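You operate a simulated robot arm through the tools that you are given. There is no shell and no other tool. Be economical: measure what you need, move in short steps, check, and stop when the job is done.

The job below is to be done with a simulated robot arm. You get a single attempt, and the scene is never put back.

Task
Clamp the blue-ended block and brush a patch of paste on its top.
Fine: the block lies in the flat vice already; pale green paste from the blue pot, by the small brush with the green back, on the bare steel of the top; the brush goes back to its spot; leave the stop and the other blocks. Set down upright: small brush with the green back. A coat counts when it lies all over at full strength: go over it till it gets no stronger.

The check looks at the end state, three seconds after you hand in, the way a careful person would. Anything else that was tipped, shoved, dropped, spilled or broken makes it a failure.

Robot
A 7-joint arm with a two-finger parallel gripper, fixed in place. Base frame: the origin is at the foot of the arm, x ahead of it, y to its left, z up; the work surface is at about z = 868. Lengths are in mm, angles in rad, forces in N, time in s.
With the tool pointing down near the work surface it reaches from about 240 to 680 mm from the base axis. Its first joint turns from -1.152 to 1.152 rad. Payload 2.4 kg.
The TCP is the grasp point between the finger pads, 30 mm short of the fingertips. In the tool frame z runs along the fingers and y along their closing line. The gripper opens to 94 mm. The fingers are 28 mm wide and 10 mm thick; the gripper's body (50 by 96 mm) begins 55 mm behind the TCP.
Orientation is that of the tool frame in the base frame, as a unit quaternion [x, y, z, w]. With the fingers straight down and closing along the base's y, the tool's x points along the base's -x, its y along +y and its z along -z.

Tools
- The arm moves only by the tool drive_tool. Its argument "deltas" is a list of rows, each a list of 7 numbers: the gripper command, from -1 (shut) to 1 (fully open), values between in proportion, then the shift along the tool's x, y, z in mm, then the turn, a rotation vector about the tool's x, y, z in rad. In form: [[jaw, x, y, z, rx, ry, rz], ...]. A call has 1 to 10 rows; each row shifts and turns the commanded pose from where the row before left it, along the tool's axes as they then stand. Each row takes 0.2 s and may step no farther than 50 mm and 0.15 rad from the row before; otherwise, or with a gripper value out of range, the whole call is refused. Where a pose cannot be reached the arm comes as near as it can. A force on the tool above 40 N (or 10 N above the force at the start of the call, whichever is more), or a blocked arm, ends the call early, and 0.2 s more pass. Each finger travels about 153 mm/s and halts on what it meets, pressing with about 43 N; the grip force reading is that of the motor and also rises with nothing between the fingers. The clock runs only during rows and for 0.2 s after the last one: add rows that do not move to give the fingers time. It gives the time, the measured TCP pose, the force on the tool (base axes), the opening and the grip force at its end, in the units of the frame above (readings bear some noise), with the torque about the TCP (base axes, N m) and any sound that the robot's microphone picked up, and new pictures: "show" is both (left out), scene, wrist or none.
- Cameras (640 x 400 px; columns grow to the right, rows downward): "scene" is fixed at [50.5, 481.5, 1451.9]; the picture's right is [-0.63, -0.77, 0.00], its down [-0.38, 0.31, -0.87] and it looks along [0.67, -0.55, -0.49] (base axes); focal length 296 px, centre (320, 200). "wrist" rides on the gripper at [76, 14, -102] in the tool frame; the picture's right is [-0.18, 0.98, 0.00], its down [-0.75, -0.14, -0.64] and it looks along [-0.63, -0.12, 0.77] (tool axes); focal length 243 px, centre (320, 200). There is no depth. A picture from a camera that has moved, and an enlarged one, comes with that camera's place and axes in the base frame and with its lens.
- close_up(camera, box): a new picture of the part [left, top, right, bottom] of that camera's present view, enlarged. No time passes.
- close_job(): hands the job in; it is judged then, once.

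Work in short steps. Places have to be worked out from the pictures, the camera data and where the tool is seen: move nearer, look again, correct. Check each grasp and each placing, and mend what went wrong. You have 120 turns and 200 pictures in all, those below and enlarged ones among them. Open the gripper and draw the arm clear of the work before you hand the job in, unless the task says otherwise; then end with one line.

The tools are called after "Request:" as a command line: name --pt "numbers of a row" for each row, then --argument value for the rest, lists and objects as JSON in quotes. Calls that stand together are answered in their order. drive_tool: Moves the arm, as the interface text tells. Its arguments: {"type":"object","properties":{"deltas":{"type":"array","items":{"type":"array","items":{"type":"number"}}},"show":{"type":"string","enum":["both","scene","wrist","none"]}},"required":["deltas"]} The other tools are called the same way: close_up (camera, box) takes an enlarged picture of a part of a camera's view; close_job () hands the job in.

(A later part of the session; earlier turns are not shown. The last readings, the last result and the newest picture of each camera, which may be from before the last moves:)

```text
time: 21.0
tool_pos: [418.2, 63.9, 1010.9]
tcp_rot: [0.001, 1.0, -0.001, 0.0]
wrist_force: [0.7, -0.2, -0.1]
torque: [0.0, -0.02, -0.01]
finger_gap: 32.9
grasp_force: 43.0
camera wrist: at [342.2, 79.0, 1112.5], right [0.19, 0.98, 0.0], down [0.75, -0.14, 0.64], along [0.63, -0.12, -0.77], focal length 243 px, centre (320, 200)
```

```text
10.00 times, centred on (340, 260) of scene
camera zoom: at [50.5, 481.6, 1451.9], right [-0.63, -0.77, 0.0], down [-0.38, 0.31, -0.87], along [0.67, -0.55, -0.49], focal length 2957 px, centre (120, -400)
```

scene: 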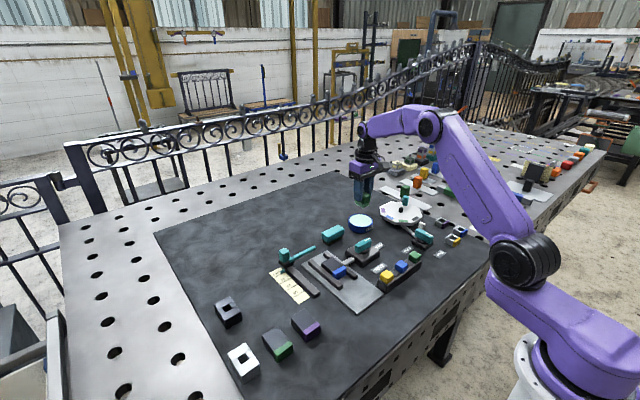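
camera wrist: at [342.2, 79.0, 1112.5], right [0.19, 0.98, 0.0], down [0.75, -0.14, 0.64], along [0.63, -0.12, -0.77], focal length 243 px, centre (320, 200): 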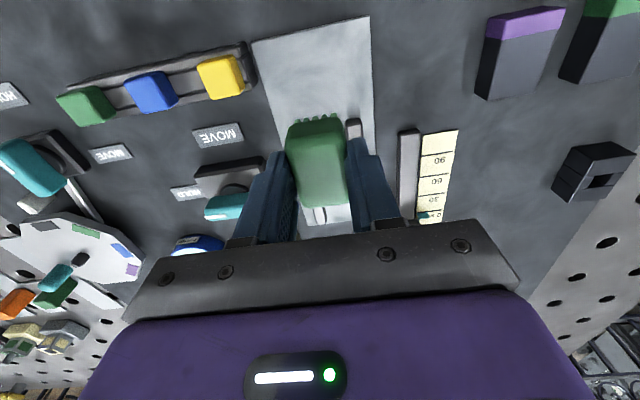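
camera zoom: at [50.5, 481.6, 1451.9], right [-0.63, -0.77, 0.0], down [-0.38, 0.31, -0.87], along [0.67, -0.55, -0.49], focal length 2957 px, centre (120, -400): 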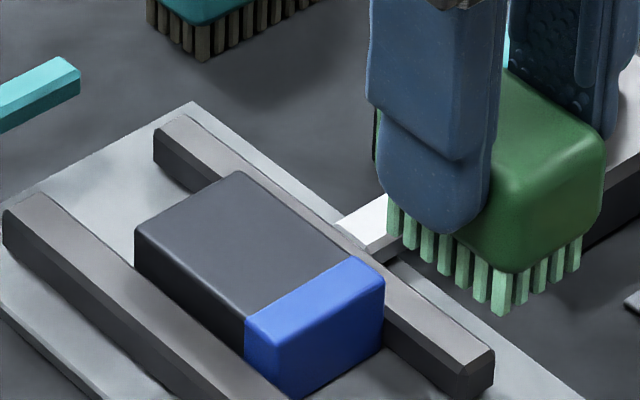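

Block bare top estimated (corrected by the known brush position) x 482–528, y 46–85, top z≈898; bristle footprint ≈38×27. I hover over the middle and check against the blue seam.

Request:
drive_tool --pt "-1 -31 1 0 0 0 0" --pt "-1 -31 1 0 0 0 0" --pt "-1 -28 0 20 0 0 0" --pt "-1 0 0 20 0 0 0" --pt "-1 0 0 0 0 0 0" --show "wrist"

Request:
close_up --camera "wrist" --box '[250, 50, 400, 170]'

Request:
close_up --camera "scene" --box '[310, 230, 370, 290]'

```text
time: 22.2
tool_pos: [509.9, 64.9, 969.6]
tcp_rot: [0.001, 1.0, 0.0, 0.001]
wrist_force: [0.1, -1.0, -0.8]
torque: [0.03, 0.03, -0.03]
finger_gap: 33.0
grasp_force: 42.7
camera wrist: at [434.8, 79.9, 1070.7], right [0.19, 0.98, 0.0], down [0.75, -0.14, 0.64], along [0.63, -0.12, -0.77], focal length 243 px, centre (320, 200)
```

wrist: 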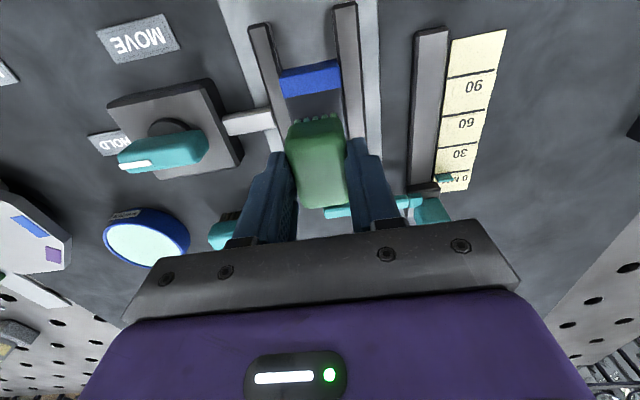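

```text
3.33 times, centred on (325, 110) of wrist
camera zoom: at [434.8, 79.9, 1070.7], right [0.19, 0.98, 0.0], down [0.75, -0.14, 0.64], along [0.63, -0.12, -0.77], focal length 809 px, centre (303, 500)
```

zoom: 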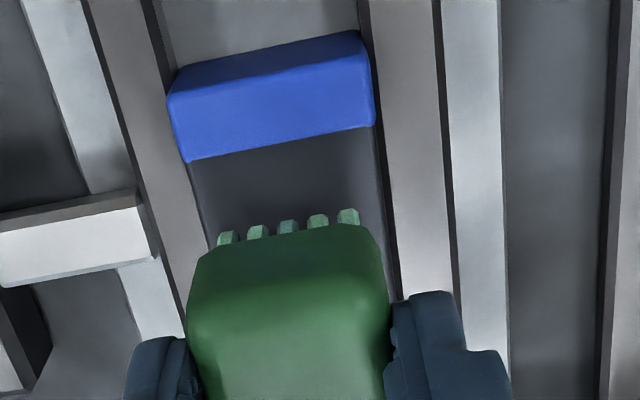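

```text
6.67 times, centred on (340, 260) of scene
camera zoom: at [50.6, 481.5, 1451.9], right [-0.63, -0.77, 0.0], down [-0.38, 0.31, -0.87], along [0.67, -0.55, -0.49], focal length 1972 px, centre (187, -200)
```

zoom: 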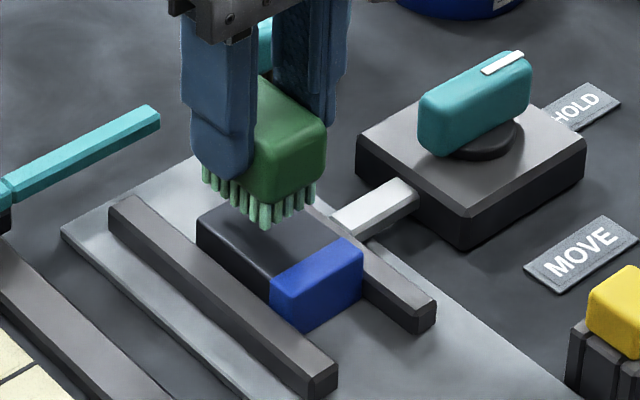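

Wrist view gives seam at x≈483, block y 47–85; bristle footprint is x −17..+17, y ±13 about the TCP. Lowering to contact in the middle.

Request:
drive_tool --pt "-1 1 1 10 0 0 0" --pt "-1 0 0 5 0 0 0" --pt "-1 0 0 2.5 0 0 0" --pt "-1 0 0 0 0 0 0" --show "wrist"

Request:
close_up --camera "wrist" --box '[250, 50, 400, 170]'

Request:
close_up --camera "scene" --box '[310, 230, 370, 290]'

```text
time: 23.2
tool_pos: [508.5, 66.3, 953.1]
tcp_rot: [0.001, 1.0, 0.0, 0.003]
wrist_force: [-5.6, -0.9, 35.2]
torque: [-0.07, 0.12, 0.01]
finger_gap: 32.7
grasp_force: 43.2
camera wrist: at [433.5, 80.7, 1054.4], right [0.19, 0.98, 0.0], down [0.75, -0.14, 0.65], along [0.63, -0.12, -0.76], focal length 243 px, centre (320, 200)
```

wrist: 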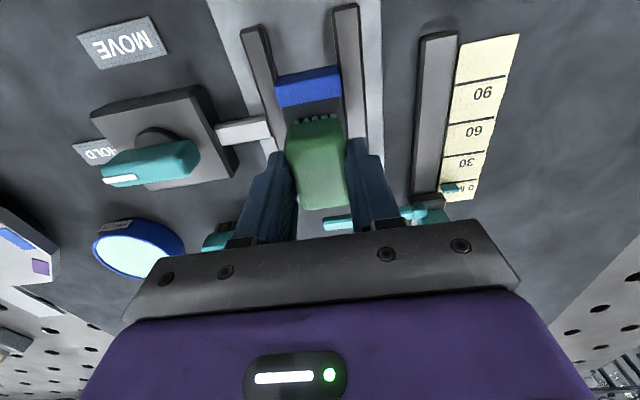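

```text
3.33 times, centred on (325, 110) of wrist
camera zoom: at [433.5, 80.7, 1054.4], right [0.19, 0.98, 0.0], down [0.75, -0.14, 0.65], along [0.63, -0.12, -0.76], focal length 809 px, centre (303, 500)
```

zoom: 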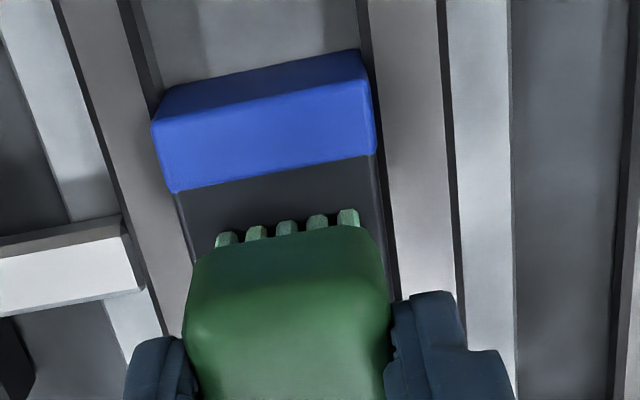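

```text
6.67 times, centred on (340, 260) of scene
camera zoom: at [49.8, 481.4, 1451.9], right [-0.63, -0.77, 0.0], down [-0.38, 0.31, -0.87], along [0.67, -0.55, -0.49], focal length 1972 px, centre (187, -200)
```

zoom: 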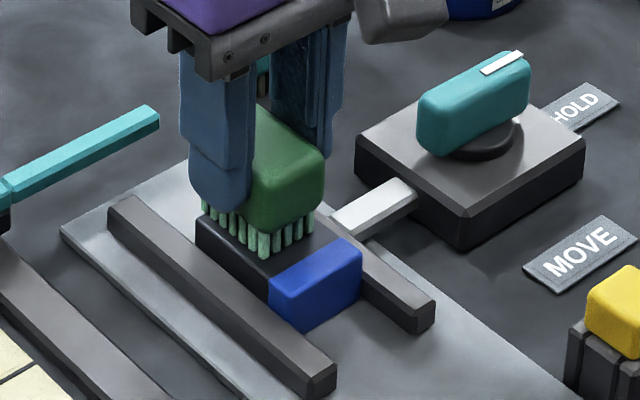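

Firm contact (35 N), so I ease up by 2 mm and brush in strokes: toward the seam (8 mm) and to the far end, in the middle lane.

Request:
drive_tool --pt "-1 0 0 -2 0 0 0" --pt "-1 3 0 0 0 0 0" --pt "-1 3 0 0 0 0 0" --pt "-1 0 0 0 0 0 0" --show "wrist"

Request:
close_up --camera "wrist" --box '[250, 50, 400, 170]'

```text
time: 24.2
tool_pos: [502.7, 67.6, 953.9]
tcp_rot: [0.001, 1.0, 0.001, 0.001]
wrist_force: [5.0, -0.5, 10.8]
torque: [-0.02, -0.45, -0.01]
finger_gap: 33.3
grasp_force: 43.2
camera wrist: at [426.5, 82.1, 1055.0], right [0.19, 0.98, 0.0], down [0.75, -0.14, 0.64], along [0.63, -0.12, -0.77], focal length 243 px, centre (320, 200)
```

wrist: 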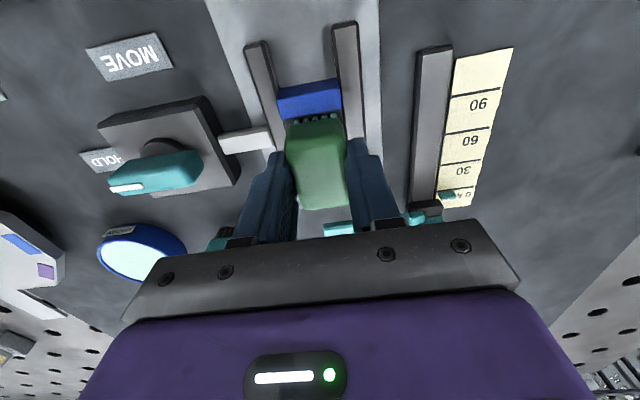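

```text
3.33 times, centred on (325, 110) of wrist
camera zoom: at [426.5, 82.1, 1055.0], right [0.19, 0.98, 0.0], down [0.75, -0.14, 0.64], along [0.63, -0.12, -0.77], focal length 809 px, centre (303, 500)
```

zoom: 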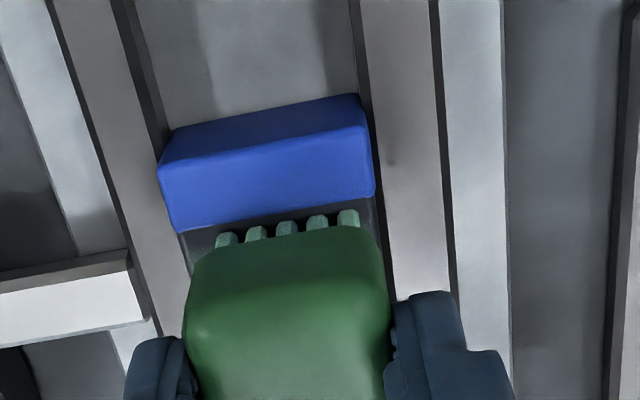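

Force 11 N now; bristle edge is about 2 mm short of the seam. I brush lanes toward the −y side.

Request:
drive_tool --pt "-1 0.7 0 0 0 0 0" --pt "-1 -5.5 0 0 0 0 0" --pt "-1 -5.5 0 0 0 0 0" --pt "-1 0 -4 0 0 0 0" --pt "-1 5 0 0 0 0 0" --pt "-1 5.3 0 0 0 0 0" --pt "-1 0 -3.4 0 0 0 0" --pt "-1 -5 0 0 0 0 0" --pt "-1 -5.3 0 0 0 0 0" --pt "-1 0 0 0 0 0 0" --show "none"

Request:
close_up --camera "scene" --box '[310, 230, 370, 290]'

```text
time: 26.4
tool_pos: [513.5, 58.8, 952.5]
tcp_rot: [0.001, 1.0, 0.001, -0.001]
wrist_force: [-2.5, -0.8, 9.8]
torque: [-0.08, 0.01, -0.05]
finger_gap: 33.0
grasp_force: 43.0
```

```text
6.67 times, centred on (340, 260) of scene
camera zoom: at [50.3, 481.5, 1451.9], right [-0.63, -0.77, 0.0], down [-0.38, 0.31, -0.87], along [0.67, -0.55, -0.49], focal length 1972 px, centre (187, -200)
```

zoom: 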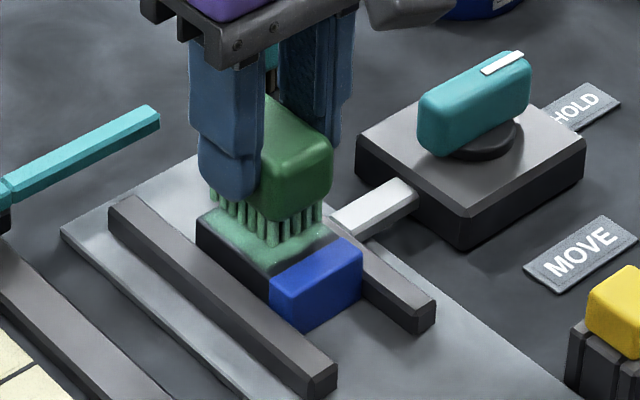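

Paste appears. Now lanes toward the +y side.

Request:
drive_tool --pt "-1 5.8 0 0 0 0 0" --pt "-1 5.7 0 0 0 0 0" --pt "-1 0 6.5 0 0 0 0" --pt "-1 -5.5 0 0 0 0 0" --pt "-1 -5 0 0 0 0 0" --pt "-1 0 7 0 0 0 0" --pt "-1 5.5 0 0 0 0 0" --pt "-1 5 0 0 0 0 0" --pt "-1 0 0.7 0 0 0 0" --pt "-1 -5 0 0 0 0 0" --show "none"

Request:
drive_tool --pt "-1 -6 0 0 0 0 0" --pt "-1 5.5 -3.5 0 0 0 0" --pt "-1 5.2 0 0 0 0 0" --pt "-1 -5.5 -3.5 0 0 0 0" --pt "-1 -5 0 0 0 0 0" --pt "-1 0 0 0 0 0 0" --show "none"

Request:
drive_tool --pt "-1 0 0 -15 0 0 0" --pt "-1 40 0 -25 0 0 0" --pt "-1 40 0 0 0 0 0" --pt "-1 40 0 0 0 0 0" --pt "-1 0 0 0 0 0 0"

Request:
close_up --camera "scene" --box '[320, 240, 360, 280]'

Request:
close_up --camera "wrist" --box '[270, 130, 370, 230]'

```text
time: 28.6
tool_pos: [505.5, 75.2, 953.7]
tcp_rot: [0.001, 1.0, 0.0, -0.001]
wrist_force: [-5.5, -0.9, 15.8]
torque: [-0.07, -0.04, -0.04]
finger_gap: 33.1
grasp_force: 42.9
```

```text
time: 30.0
tool_pos: [511.6, 67.3, 955.4]
tcp_rot: [0.0, 1.0, 0.001, 0.0]
wrist_force: [-0.3, 0.1, -0.8]
torque: [0.02, 0.0, -0.01]
finger_gap: 33.0
grasp_force: 42.7
```

```text
time: 31.2
tool_pos: [390.4, 66.1, 995.2]
tcp_rot: [0.001, 1.0, 0.0, 0.0]
wrist_force: [0.3, 0.7, -1.7]
torque: [-0.01, 0.01, -0.05]
finger_gap: 32.9
grasp_force: 42.7
camera wrist: at [315.5, 81.0, 1095.8], right [0.19, 0.98, 0.0], down [0.75, -0.14, 0.64], along [0.63, -0.12, -0.77], focal length 243 px, centre (320, 200)
```

scene: 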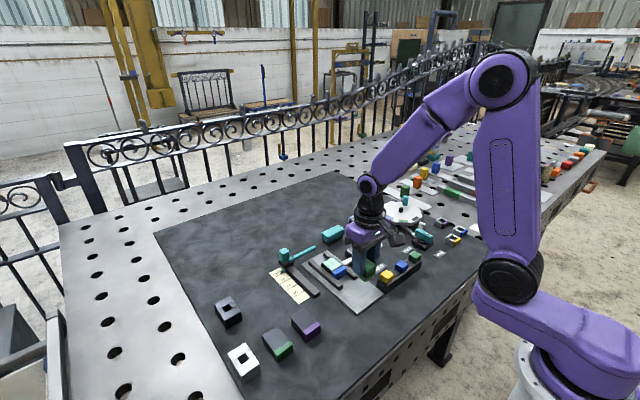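
wrist: 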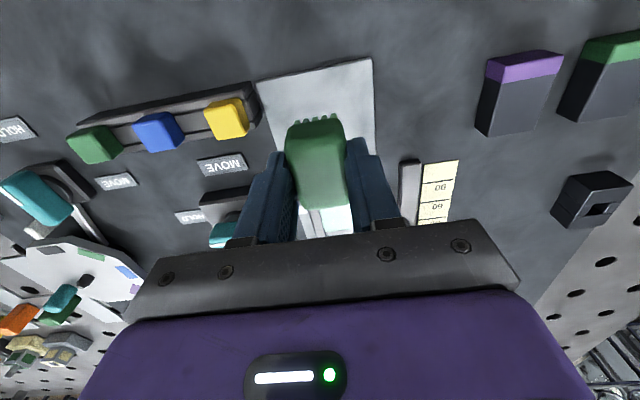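

```text
10.00 times, centred on (340, 260) of scene
camera zoom: at [50.5, 481.5, 1451.9], right [-0.63, -0.77, 0.0], down [-0.38, 0.31, -0.87], along [0.67, -0.55, -0.49], focal length 2957 px, centre (120, -400)
```

zoom: 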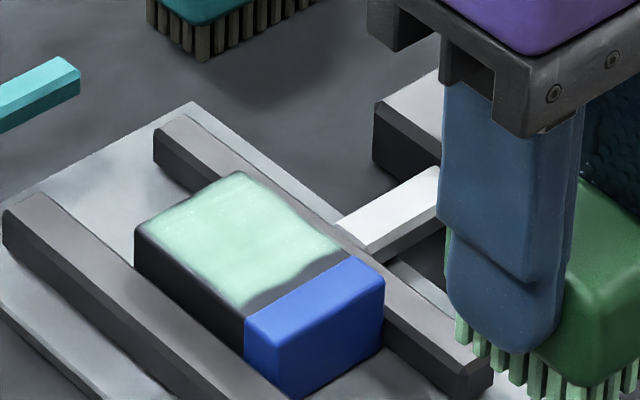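

```text
4.00 times, centred on (320, 180) of wrist
camera zoom: at [315.5, 81.0, 1095.8], right [0.19, 0.98, 0.0], down [0.75, -0.14, 0.64], along [0.63, -0.12, -0.77], focal length 970 px, centre (320, 280)
```

zoom: 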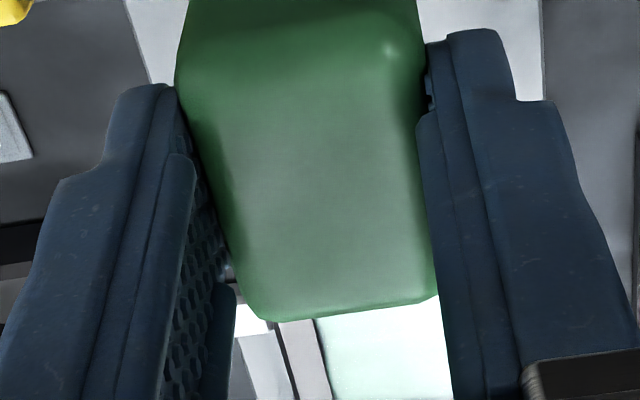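

A good coat, but weak near the seam (~5 mm strip) and at the y edges. I go back over with a second pass, reaching a little farther to the seam.

Request:
drive_tool --pt "-1 -38 0 0 0 0 0" --pt "-1 -38 0 0 0 0 0" --pt "-1 -35.5 0 10 0 0 0" --pt "-1 0 0 18 0 0 0" --pt "-1 0 0 8 0 0 0" --pt "-1 0 0 6 0 0 0" --pt "-1 0 0 0 0 0 0" --show "wrist"

Request:
close_up --camera "wrist" --box '[250, 50, 400, 170]'

```text
time: 32.8
tool_pos: [504.0, 66.3, 952.8]
tcp_rot: [0.001, 1.0, 0.0, 0.002]
wrist_force: [-8.2, -2.8, 35.0]
torque: [-0.15, 0.29, 0.0]
finger_gap: 32.8
grasp_force: 43.2
camera wrist: at [427.0, 81.4, 1054.0], right [0.19, 0.98, 0.0], down [0.75, -0.14, 0.64], along [0.63, -0.12, -0.76], focal length 243 px, centre (320, 200)
```

wrist: 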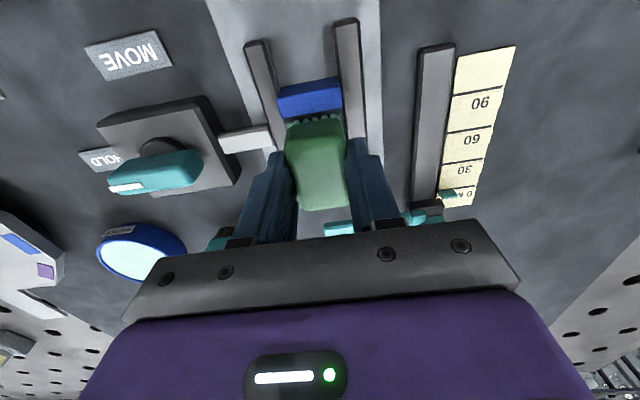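

```text
3.33 times, centred on (325, 110) of wrist
camera zoom: at [427.0, 81.4, 1054.0], right [0.19, 0.98, 0.0], down [0.75, -0.14, 0.64], along [0.63, -0.12, -0.76], focal length 809 px, centre (303, 500)
```

zoom: 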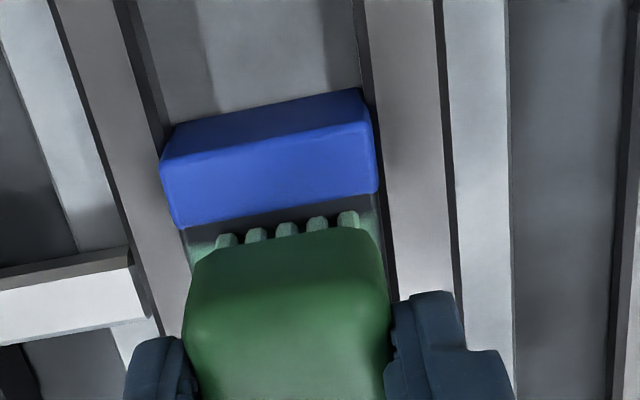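

Ease up 1.5 mm, move 3 mm closer to the seam and brush sideways along it.

Request:
drive_tool --pt "-1 0 0 -1.5 0 0 0" --pt "-1 1.5 0 0 0 0 0" --pt "-1 1.3 0 0 0 0 0" --pt "-1 0 -3.5 0 0 0 0" --pt "-1 0 -3.3 0 0 0 0" --pt "-1 0 0 0 0 0 0" --pt "-1 0 4 0 0 0 0" --pt "-1 0 4 0 0 0 0" --pt "-1 0 4.5 0 0 0 0" --pt "-1 0 0 0 0 0 0" --show "wrist"

Request:
close_up --camera "wrist" --box '[250, 50, 400, 170]'

Request:
close_up --camera "scene" --box '[310, 230, 370, 290]'

```text
time: 35.0
tool_pos: [500.0, 71.3, 953.7]
tcp_rot: [0.001, 1.0, 0.0, -0.001]
wrist_force: [-1.4, -1.9, 6.2]
torque: [-0.12, -0.19, -0.1]
finger_gap: 32.8
grasp_force: 42.8
camera wrist: at [423.9, 87.2, 1054.4], right [0.19, 0.98, 0.0], down [0.75, -0.14, 0.64], along [0.63, -0.12, -0.77], focal length 243 px, centre (320, 200)
```

wrist: 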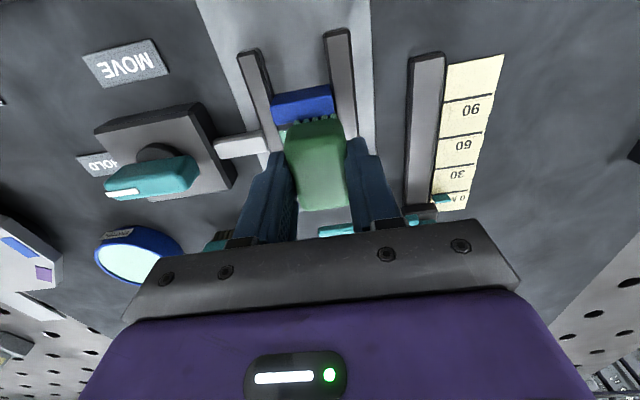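

```text
3.33 times, centred on (325, 110) of wrist
camera zoom: at [423.9, 87.2, 1054.4], right [0.19, 0.98, 0.0], down [0.75, -0.14, 0.64], along [0.63, -0.12, -0.77], focal length 809 px, centre (303, 500)
```

zoom: 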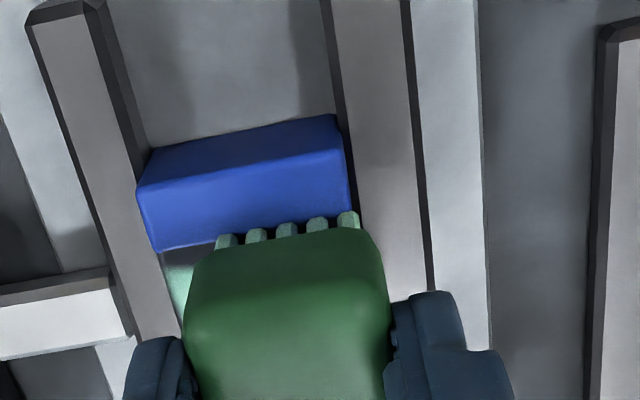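

```text
6.67 times, centred on (340, 260) of scene
camera zoom: at [50.4, 481.5, 1451.9], right [-0.63, -0.77, 0.0], down [-0.38, 0.31, -0.87], along [0.67, -0.55, -0.49], focal length 1972 px, centre (187, -200)
```

zoom: 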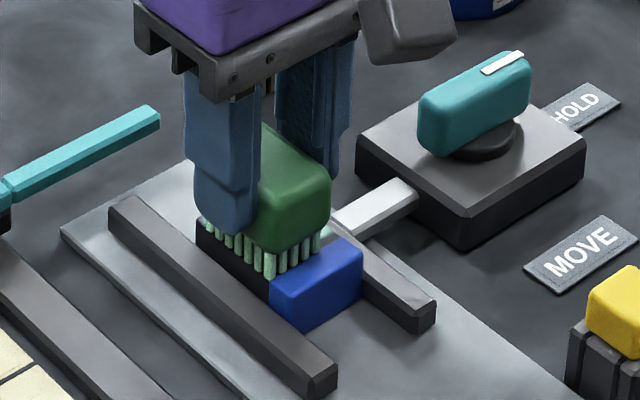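

Bristles reach the seam and +y edge with no paste on blue. Now go over the lanes lengthwise again.

Request:
drive_tool --pt "-1 -5 0.7 0.5 0 0 0" --pt "-1 -5 0 0 0 0 0" --pt "-1 -4 0 0 0 0 0" --pt "-1 0 -4 0 0 0 0" --pt "-1 0 -4.5 0 0 0 0" --pt "-1 0 -4 0 0 0 0" --pt "-1 0 0 0 0 0 0" --pt "-1 6 0 0 0 0 0" --pt "-1 6 0 0 0 0 0" --pt "-1 0 0 0 0 0 0" --show "none"

Request:
drive_tool --pt "-1 0 0 -15 0 0 0" --pt "-1 0 0 -25 0 0 0" --pt "-1 10 -48 0 0 0 0" --pt "-1 10 -48 0 0 0 0" --pt "-1 0 0 0 0 0 0"

Request:
close_up --camera "scene" --box '[320, 240, 360, 280]'

Request:
close_up --camera "wrist" --box '[400, 20, 580, 180]'

```text
time: 37.2
tool_pos: [502.2, 60.0, 953.3]
tcp_rot: [0.001, 1.0, 0.001, 0.0]
wrist_force: [0.3, -0.4, 0.6]
torque: [-0.03, -0.03, -0.03]
finger_gap: 32.9
grasp_force: 43.3
```

```text
time: 38.4
tool_pos: [483.9, -36.1, 991.7]
tcp_rot: [0.0, 1.0, 0.0, -0.001]
wrist_force: [-0.7, -0.1, 0.3]
torque: [0.02, 0.02, 0.0]
finger_gap: 32.9
grasp_force: 43.0
camera wrist: at [408.3, -20.1, 1093.1], right [0.18, 0.98, 0.0], down [0.75, -0.14, 0.64], along [0.63, -0.12, -0.77], focal length 243 px, centre (320, 200)
```

scene: 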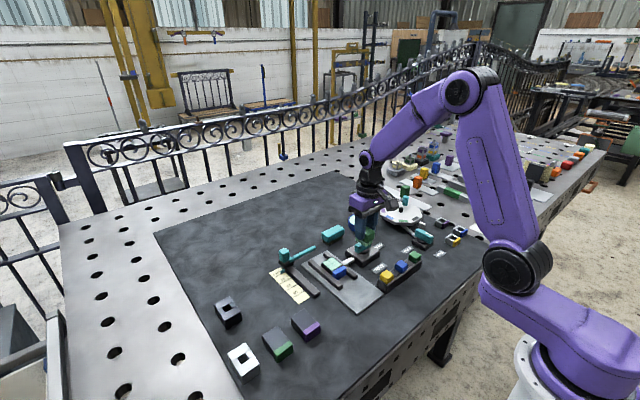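
wrist: 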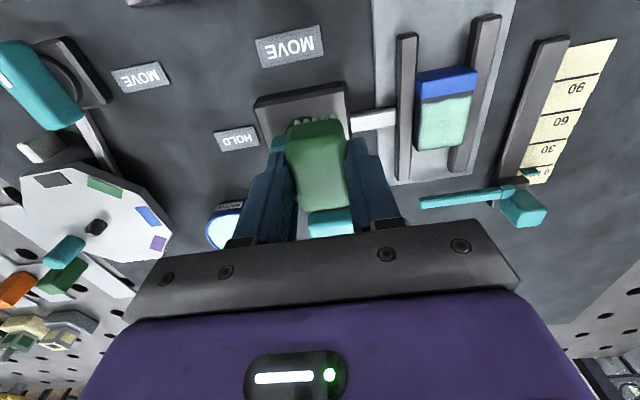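

```text
10.00 times, centred on (340, 260) of scene
camera zoom: at [50.6, 481.5, 1451.9], right [-0.63, -0.77, 0.0], down [-0.38, 0.31, -0.87], along [0.67, -0.55, -0.49], focal length 2957 px, centre (120, -400)
```

zoom: 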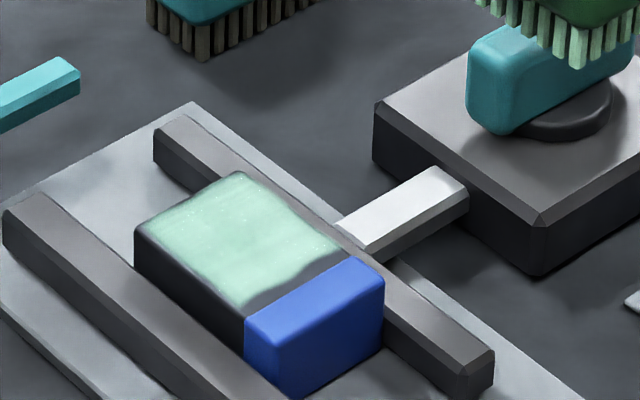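

```text
2.50 times, centred on (490, 100) of wrist
camera zoom: at [408.3, -20.1, 1093.1], right [0.18, 0.98, 0.0], down [0.75, -0.14, 0.64], along [0.63, -0.12, -0.77], focal length 606 px, centre (-105, 450)
```

zoom: 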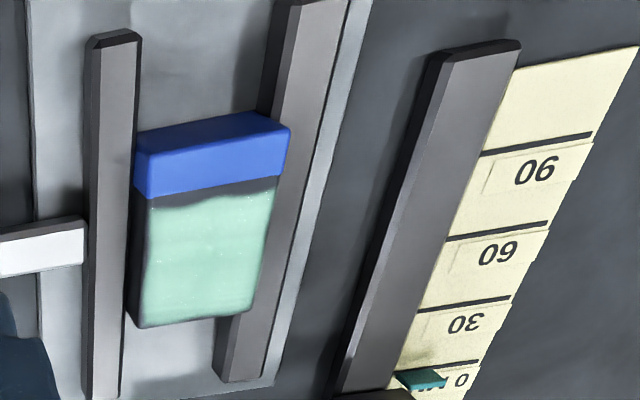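

Good coat, but a ~4 mm strip at the seam and ~2–3 mm at the +y edge is still thin. I reload the brush for a further firm pass.

Request:
drive_tool --pt "-1 0 0 -10 0 0 0" --pt "-1 -32.6 -31 0 0 0 0" --pt "-1 -32.6 -31 0 0 0 0" --pt "-1 -32.6 -31 0 0 0 0" --pt "-1 -32.6 -31 0 0 0 0" --pt "-1 0 0 0 0 0 0" --pt "-1 0 0 25 0 0 0" --pt "-1 0 0 20 0 0 0" --pt "-1 0 0 10 0 0 0" --pt "-1 0 0 0 0 0 0" --show "scene"

Request:
close_up --camera "scene" --box '[330, 180, 390, 240]'

```text
time: 40.6
tool_pos: [612.8, -158.6, 946.9]
tcp_rot: [0.001, 1.0, 0.0, 0.0]
wrist_force: [-0.2, 1.0, 0.0]
torque: [-0.01, 0.0, -0.02]
finger_gap: 33.0
grasp_force: 43.2
```

scene: 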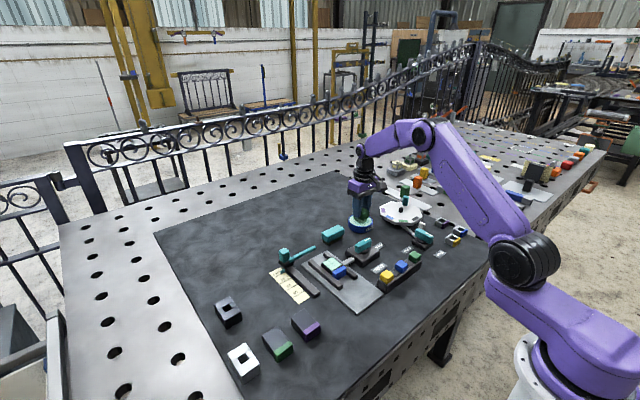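

```text
6.67 times, centred on (360, 210) of scene
camera zoom: at [50.6, 481.5, 1451.9], right [-0.63, -0.77, 0.0], down [-0.38, 0.31, -0.87], along [0.67, -0.55, -0.49], focal length 1972 px, centre (53, 133)
```

zoom: 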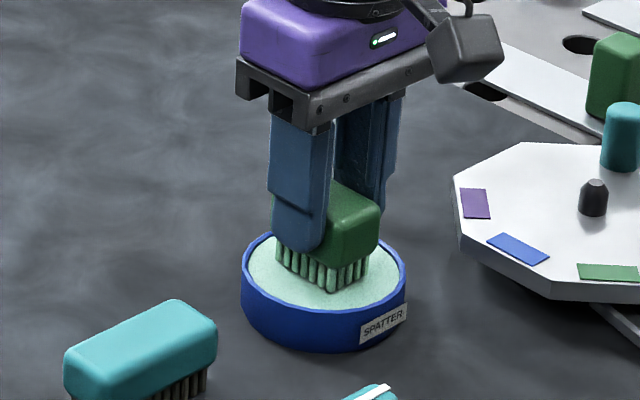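

No contact yet at 946.9 (brush may have slid up a few mm in the grip); lowering a bit more.

Request:
drive_tool --pt "-1 0 0 2 0 0 0" --pt "-1 0 0 1.5 0 0 0" --pt "-1 0 0 0 0 0 0" --show "none"

Request:
close_up --camera "scene" --box '[330, 180, 390, 240]'

```text
time: 41.4
tool_pos: [612.9, -158.4, 945.4]
tcp_rot: [0.0, 1.0, -0.001, 0.001]
wrist_force: [-3.5, 2.0, 16.6]
torque: [0.14, 0.12, 0.02]
finger_gap: 32.5
grasp_force: 43.5
```

```text
6.67 times, centred on (360, 210) of scene
camera zoom: at [50.1, 481.7, 1451.8], right [-0.63, -0.77, 0.0], down [-0.38, 0.31, -0.87], along [0.67, -0.55, -0.49], focal length 1972 px, centre (53, 133)
```

zoom: 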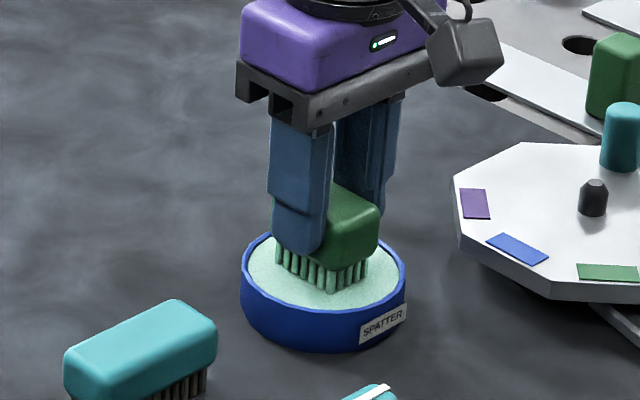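

Contact at 945.4 → brush slid ~3.5 mm in the grip, noted. Lift and go back over the block's seam side (-y corner).

Request:
drive_tool --pt "-1 0 0 -10 0 0 0" --pt "-1 0 0 -46 0 0 0" --pt "-1 22.3 43.9 0 0 0 0" --pt "-1 22.3 43.9 0 0 0 0" --pt "-1 22.3 43.9 0 0 0 0" --pt "-1 22.3 43.9 0 0 0 0" --pt "-1 22.3 43.5 0 0 0 0" --pt "-1 0 0 20 0 0 0" --pt "-1 0 0 20 0 0 0" --pt "-1 0 0 0 0 0 0" --show "wrist"

Request:
close_up --camera "wrist" --box '[250, 50, 400, 170]'

```text
time: 43.6
tool_pos: [501.8, 59.3, 958.9]
tcp_rot: [0.001, 1.0, 0.0, 0.0]
wrist_force: [-0.7, -1.0, 0.2]
torque: [0.0, -0.02, 0.01]
finger_gap: 32.8
grasp_force: 43.2
camera wrist: at [425.7, 73.3, 1060.7], right [0.19, 0.98, 0.0], down [0.75, -0.14, 0.64], along [0.63, -0.12, -0.77], focal length 243 px, centre (320, 200)
```

wrist: 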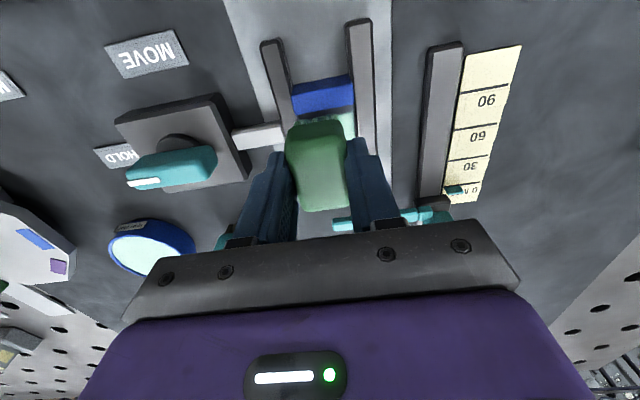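

```text
3.33 times, centred on (325, 110) of wrist
camera zoom: at [425.7, 73.3, 1060.7], right [0.19, 0.98, 0.0], down [0.75, -0.14, 0.64], along [0.63, -0.12, -0.77], focal length 809 px, centre (303, 500)
```

zoom: 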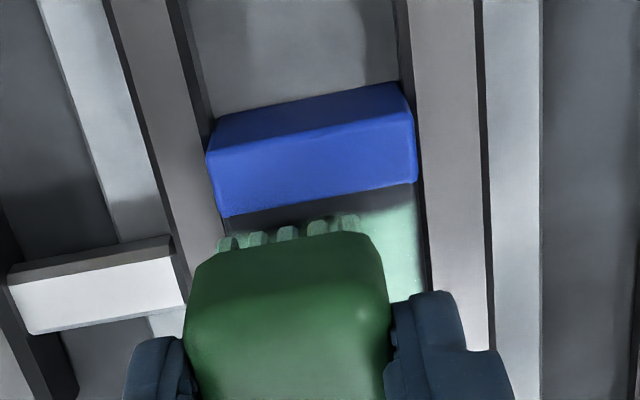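

Bristle edge would sit ~1 mm from the seam here. Lower to firm contact.

Request:
drive_tool --pt "-1 0 0 6 0 0 0" --pt "-1 0 0 2.5 0 0 0" --pt "-1 0 0 0 0 0 0" --show "none"

```text
time: 44.4
tool_pos: [502.5, 58.1, 952.8]
tcp_rot: [0.0, 1.0, 0.0, 0.0]
wrist_force: [-5.5, -1.3, 19.1]
torque: [-0.07, 0.13, 0.02]
finger_gap: 32.8
grasp_force: 43.1
```

19 N contact. Brush sideways along the seam, then lengthwise on the +y edge.

Request:
drive_tool --pt "-1 1.3 0 0 0 0 0" --pt "-1 0 1 0 0 0 0" --pt "-1 0 3.5 0 0 0 0" --pt "-1 0 3.5 0 0 0 0" --pt "-1 0 3.5 0 0 0 0" --pt "-1 0 3 0 0 0 0" --pt "-1 0 0.8 0 0 0 0" --pt "-1 0 0 0 0 0 0" --show "wrist"

Request:
close_up --camera "wrist" --box '[250, 50, 400, 170]'

```text
time: 46.2
tool_pos: [499.9, 75.2, 952.6]
tcp_rot: [0.002, 1.0, 0.0, 0.0]
wrist_force: [1.1, -4.7, 16.3]
torque: [-0.27, -0.32, -0.09]
finger_gap: 32.7
grasp_force: 42.9
camera wrist: at [424.3, 89.4, 1053.8], right [0.19, 0.98, 0.0], down [0.75, -0.14, 0.64], along [0.63, -0.12, -0.77], focal length 243 px, centre (320, 200)
```

wrist: 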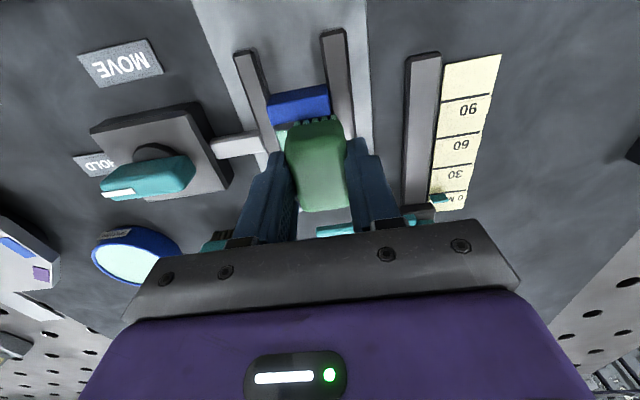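

```text
3.33 times, centred on (325, 110) of wrist
camera zoom: at [424.3, 89.4, 1053.8], right [0.19, 0.98, 0.0], down [0.75, -0.14, 0.64], along [0.63, -0.12, -0.77], focal length 809 px, centre (303, 500)
```

zoom: 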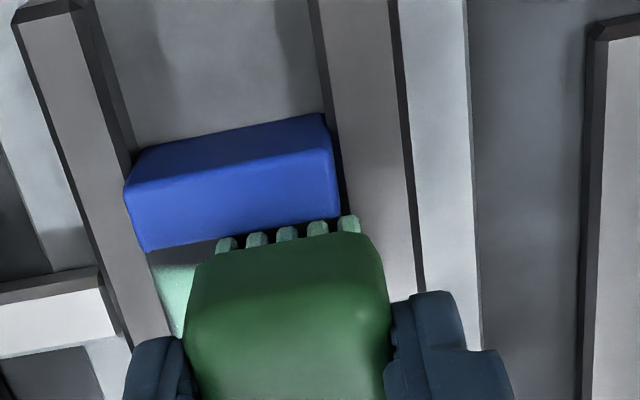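

Now lengthwise along the +y edge, then across, then lift and inspect.

Request:
drive_tool --pt "-1 -4 -0.7 0 0 0 0" --pt "-1 -4 0 0 0 0 0" --pt "-1 -5 0 0 0 0 0" --pt "-1 0 -4 0 0 0 0" --pt "-1 0 -4 0 0 0 0" --pt "-1 0 -4 0 0 0 0" --pt "-1 0 -3.5 0 0 0 0" --pt "-1 5 0 0 0 0 0" --pt "-1 5 0 0 0 0 0" --pt "-1 -5 7 0 0 0 0" --show "none"

Request:
drive_tool --pt "-1 0 0 -15 0 0 0" --pt "-1 0 0 -25 0 0 0" --pt "-1 10 -48 0 0 0 0" --pt "-1 10 -48 0 0 0 0" --pt "-1 0 0 0 0 0 0" --show "none"

Request:
close_up --camera "scene" --box '[320, 240, 360, 280]'

Request:
close_up --camera "wrist" --box '[400, 40, 500, 160]'

```text
time: 48.4
tool_pos: [507.6, 63.4, 951.9]
tcp_rot: [0.002, 1.0, -0.001, 0.0]
wrist_force: [-4.7, -11.1, 33.7]
torque: [-0.47, -0.08, -0.07]
finger_gap: 32.5
grasp_force: 43.2
```

```text
time: 49.6
tool_pos: [488.8, -32.0, 990.2]
tcp_rot: [0.0, 1.0, 0.0, 0.0]
wrist_force: [-0.9, -0.5, -1.2]
torque: [0.04, 0.01, -0.02]
finger_gap: 32.7
grasp_force: 43.2
```

```text
10.00 times, centred on (340, 260) of scene
camera zoom: at [50.6, 481.5, 1451.9], right [-0.63, -0.77, 0.0], down [-0.38, 0.31, -0.87], along [0.67, -0.55, -0.49], focal length 2957 px, centre (120, -400)
```

zoom: 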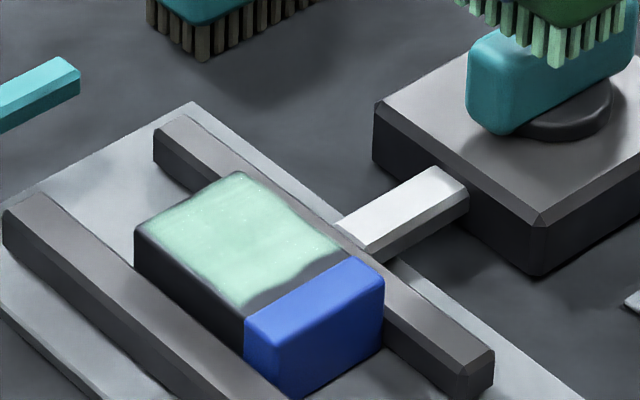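

```text
3.33 times, centred on (450, 100) of wrist
camera zoom: at [412.4, -16.5, 1092.0], right [0.18, 0.98, 0.0], down [0.75, -0.14, 0.64], along [0.63, -0.12, -0.77], focal length 809 px, centre (-113, 533)
```

zoom: 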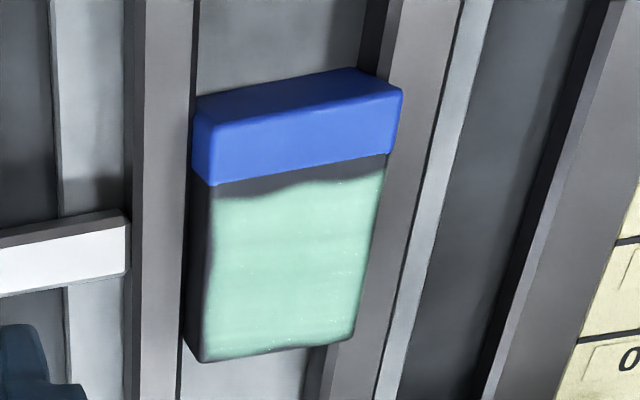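

Paste boundary and shade no longer change: the coat is saturated over its patch, blue is clean. Now return the brush; move above its spot and check its seat in the grip.

Request:
drive_tool --pt "-1 -3.5 -34.4 0 0 0 0" --pt "-1 -3.5 -34.4 0 0 0 0" --pt "-1 -3.5 -34.4 0 0 0 0" --pt "-1 -3.4 -34.3 0 0 0 0" --pt "-1 0 0 25 0 0 0" --pt "-1 0 0 15 0 0 0" --pt "-1 0 0 0 0 0 0"

Request:
close_up --camera "scene" --box '[360, 200, 420, 260]'

Request:
close_up --camera "wrist" --box '[240, 80, 440, 260]'

```text
time: 51.2
tool_pos: [502.7, -167.0, 951.8]
tcp_rot: [0.001, 1.0, 0.0, 0.0]
wrist_force: [0.0, 0.8, -0.6]
torque: [0.01, 0.0, -0.01]
finger_gap: 32.9
grasp_force: 42.9
camera wrist: at [427.1, -152.3, 1053.2], right [0.19, 0.98, 0.0], down [0.75, -0.14, 0.64], along [0.63, -0.12, -0.77], focal length 243 px, centre (320, 200)
```

scene: 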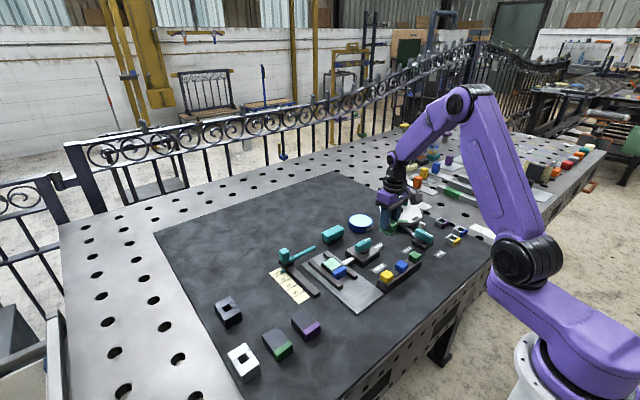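
wrist: 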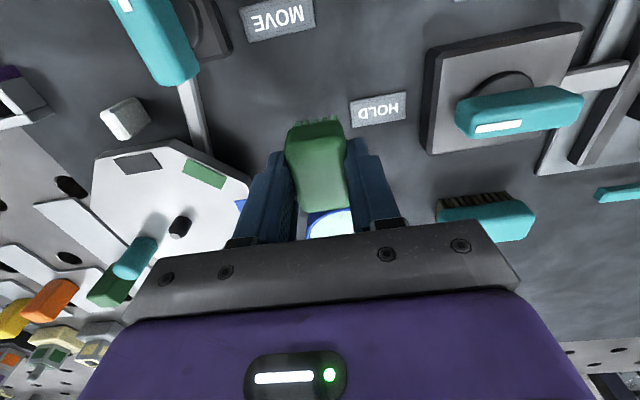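

```text
6.67 times, centred on (390, 230) of scene
camera zoom: at [50.6, 481.5, 1451.9], right [-0.63, -0.77, 0.0], down [-0.38, 0.31, -0.87], along [0.67, -0.55, -0.49], focal length 1972 px, centre (-147, 0)
```

zoom: 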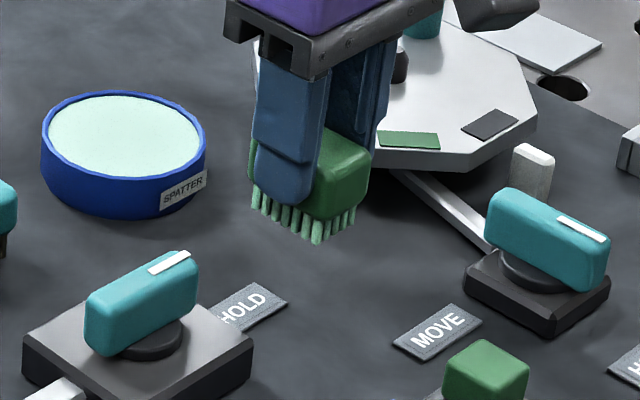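

```text
2.22 times, centred on (340, 170) of wrist
camera zoom: at [427.1, -152.3, 1053.2], right [0.19, 0.98, 0.0], down [0.75, -0.14, 0.64], along [0.63, -0.12, -0.77], focal length 539 px, centre (276, 267)
```

zoom: 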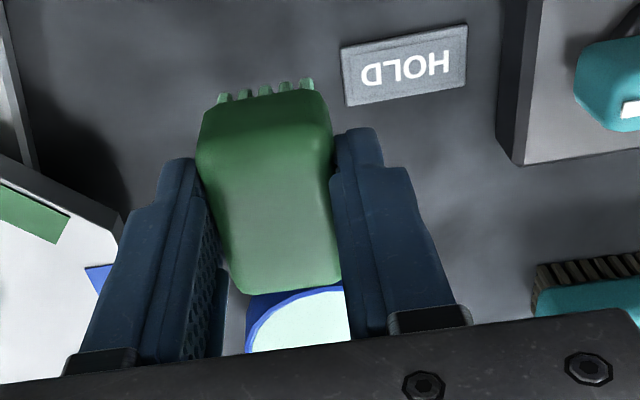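

Brush still straight in the grip. Aligning y to −169.3 and lowering near the mat.

Request:
drive_tool --pt "-1 0 -2.2 15 0 0 0" --pt "-1 0 0 12 0 0 0" --pt "-1 0 0 2 0 0 0" --pt "-1 0 0 0 0 0 0" --show "none"

Request:
close_up --camera "scene" --box '[360, 200, 420, 260]'

```text
time: 52.2
tool_pos: [503.1, -168.7, 922.1]
tcp_rot: [0.001, 1.0, 0.0, 0.0]
wrist_force: [0.2, -1.1, -1.1]
torque: [0.0, -0.02, -0.02]
finger_gap: 32.6
grasp_force: 43.4
```

```text
6.67 times, centred on (390, 230) of scene
camera zoom: at [50.6, 481.5, 1451.9], right [-0.63, -0.77, 0.0], down [-0.38, 0.31, -0.87], along [0.67, -0.55, -0.49], focal length 1972 px, centre (-147, 0)
```

zoom: 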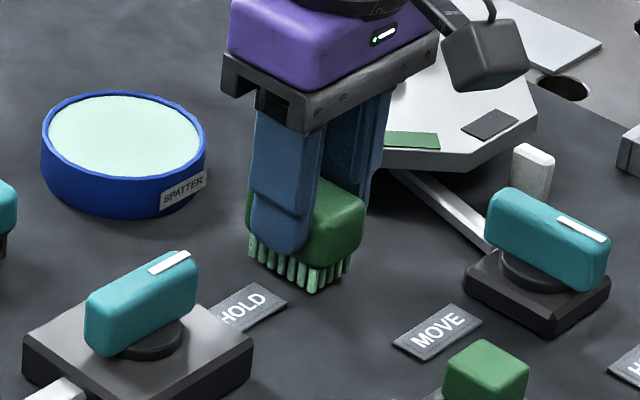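

Close to the mat, no contact yet; lowering in 1 mm steps.

Request:
drive_tool --pt "-1 0 0 1.2 0 0 0" --pt "-1 0 0 1.2 0 0 0" --pt "-1 0 0 0 0 0 0" --show "none"

```text
time: 53.0
tool_pos: [502.9, -168.9, 920.6]
tcp_rot: [0.001, 1.0, 0.0, 0.0]
wrist_force: [-0.5, -0.3, -0.3]
torque: [0.0, 0.01, 0.01]
finger_gap: 32.9
grasp_force: 43.2
```

Request:
drive_tool --pt "-1 0 0 1 0 0 0" --pt "-1 0 0 0.8 0 0 0" --pt "-1 0 0 0 0 0 0" --show "none"

```text
time: 53.8
tool_pos: [503.4, -168.6, 919.4]
tcp_rot: [0.0, 1.0, -0.002, 0.002]
wrist_force: [-5.5, 1.0, 29.2]
torque: [0.08, 0.21, 0.0]
finger_gap: 32.9
grasp_force: 43.0
```

Contact on the mat. Ease 1 mm and open.

Request:
drive_tool --pt "-1 0 0 -1 0 0 0" --pt "-0.25 0 0 0 0 0 0" --pt "-0.15 0 0 0 0 0 0" --pt "0.0 0 0 0 0 0 0" --pt "0.1 0 0 0 0 0 0" --show "none"

Request:
close_up --camera "scene" --box '[360, 200, 420, 260]'

```text
time: 55.0
tool_pos: [502.3, -169.3, 919.0]
tcp_rot: [0.0, 1.0, -0.001, 0.0]
wrist_force: [-0.7, -0.5, -0.9]
torque: [0.01, 0.02, 0.03]
finger_gap: 51.9
grasp_force: 0.0
```

```text
6.67 times, centred on (390, 230) of scene
camera zoom: at [50.5, 481.5, 1451.9], right [-0.63, -0.77, 0.0], down [-0.38, 0.31, -0.87], along [0.67, -0.55, -0.49], focal length 1972 px, centre (-147, 0)
```

zoom: 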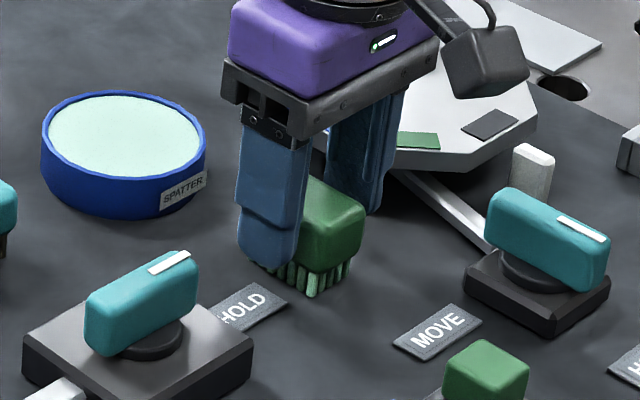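

The brush stands upright and free. Raise straight up and draw the arm back, then check everything.

Request:
drive_tool --pt "0.1 0 0 -25 0 0 0" --pt "0.1 0 0 -45 0 0 0" --pt "0.1 0 0 -45 0 0 0" --pt "0.5 40 20 -25 0 0 0" --pt "1 40 20 -15 0 0 0" --pt "1 40 20 0 0 0 0" --pt "1 20 40 0 0 0 0" --pt "1 0 45 0 0 0 0" --pt "1 0 0 0 0 0 0"

Request:
close_up --camera "scene" --box '[320, 190, 440, 290]'

Request:
close_up --camera "scene" --box '[320, 240, 360, 280]'

```text
refused: row 4 steps farther than a row can; nothing moved
```

```text
4.00 times, centred on (380, 240) of scene
camera zoom: at [50.5, 481.5, 1451.9], right [-0.63, -0.77, 0.0], down [-0.38, 0.31, -0.87], along [0.67, -0.55, -0.49], focal length 1183 px, centre (80, 40)
```

zoom: 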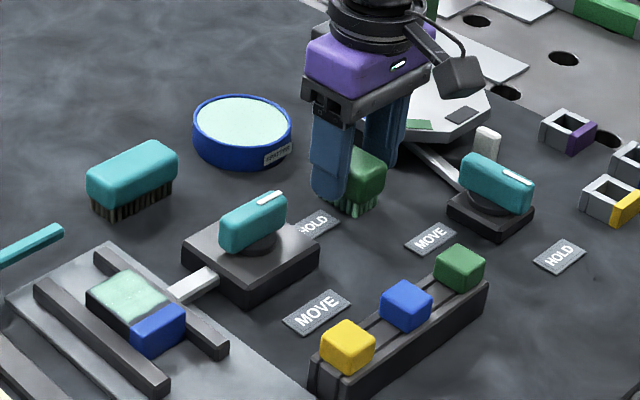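

```text
10.00 times, centred on (340, 260) of scene
camera zoom: at [50.5, 481.5, 1451.9], right [-0.63, -0.77, 0.0], down [-0.38, 0.31, -0.87], along [0.67, -0.55, -0.49], focal length 2957 px, centre (120, -400)
```

zoom: 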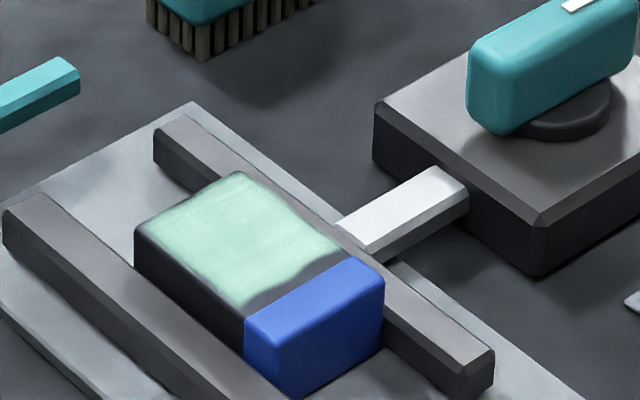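

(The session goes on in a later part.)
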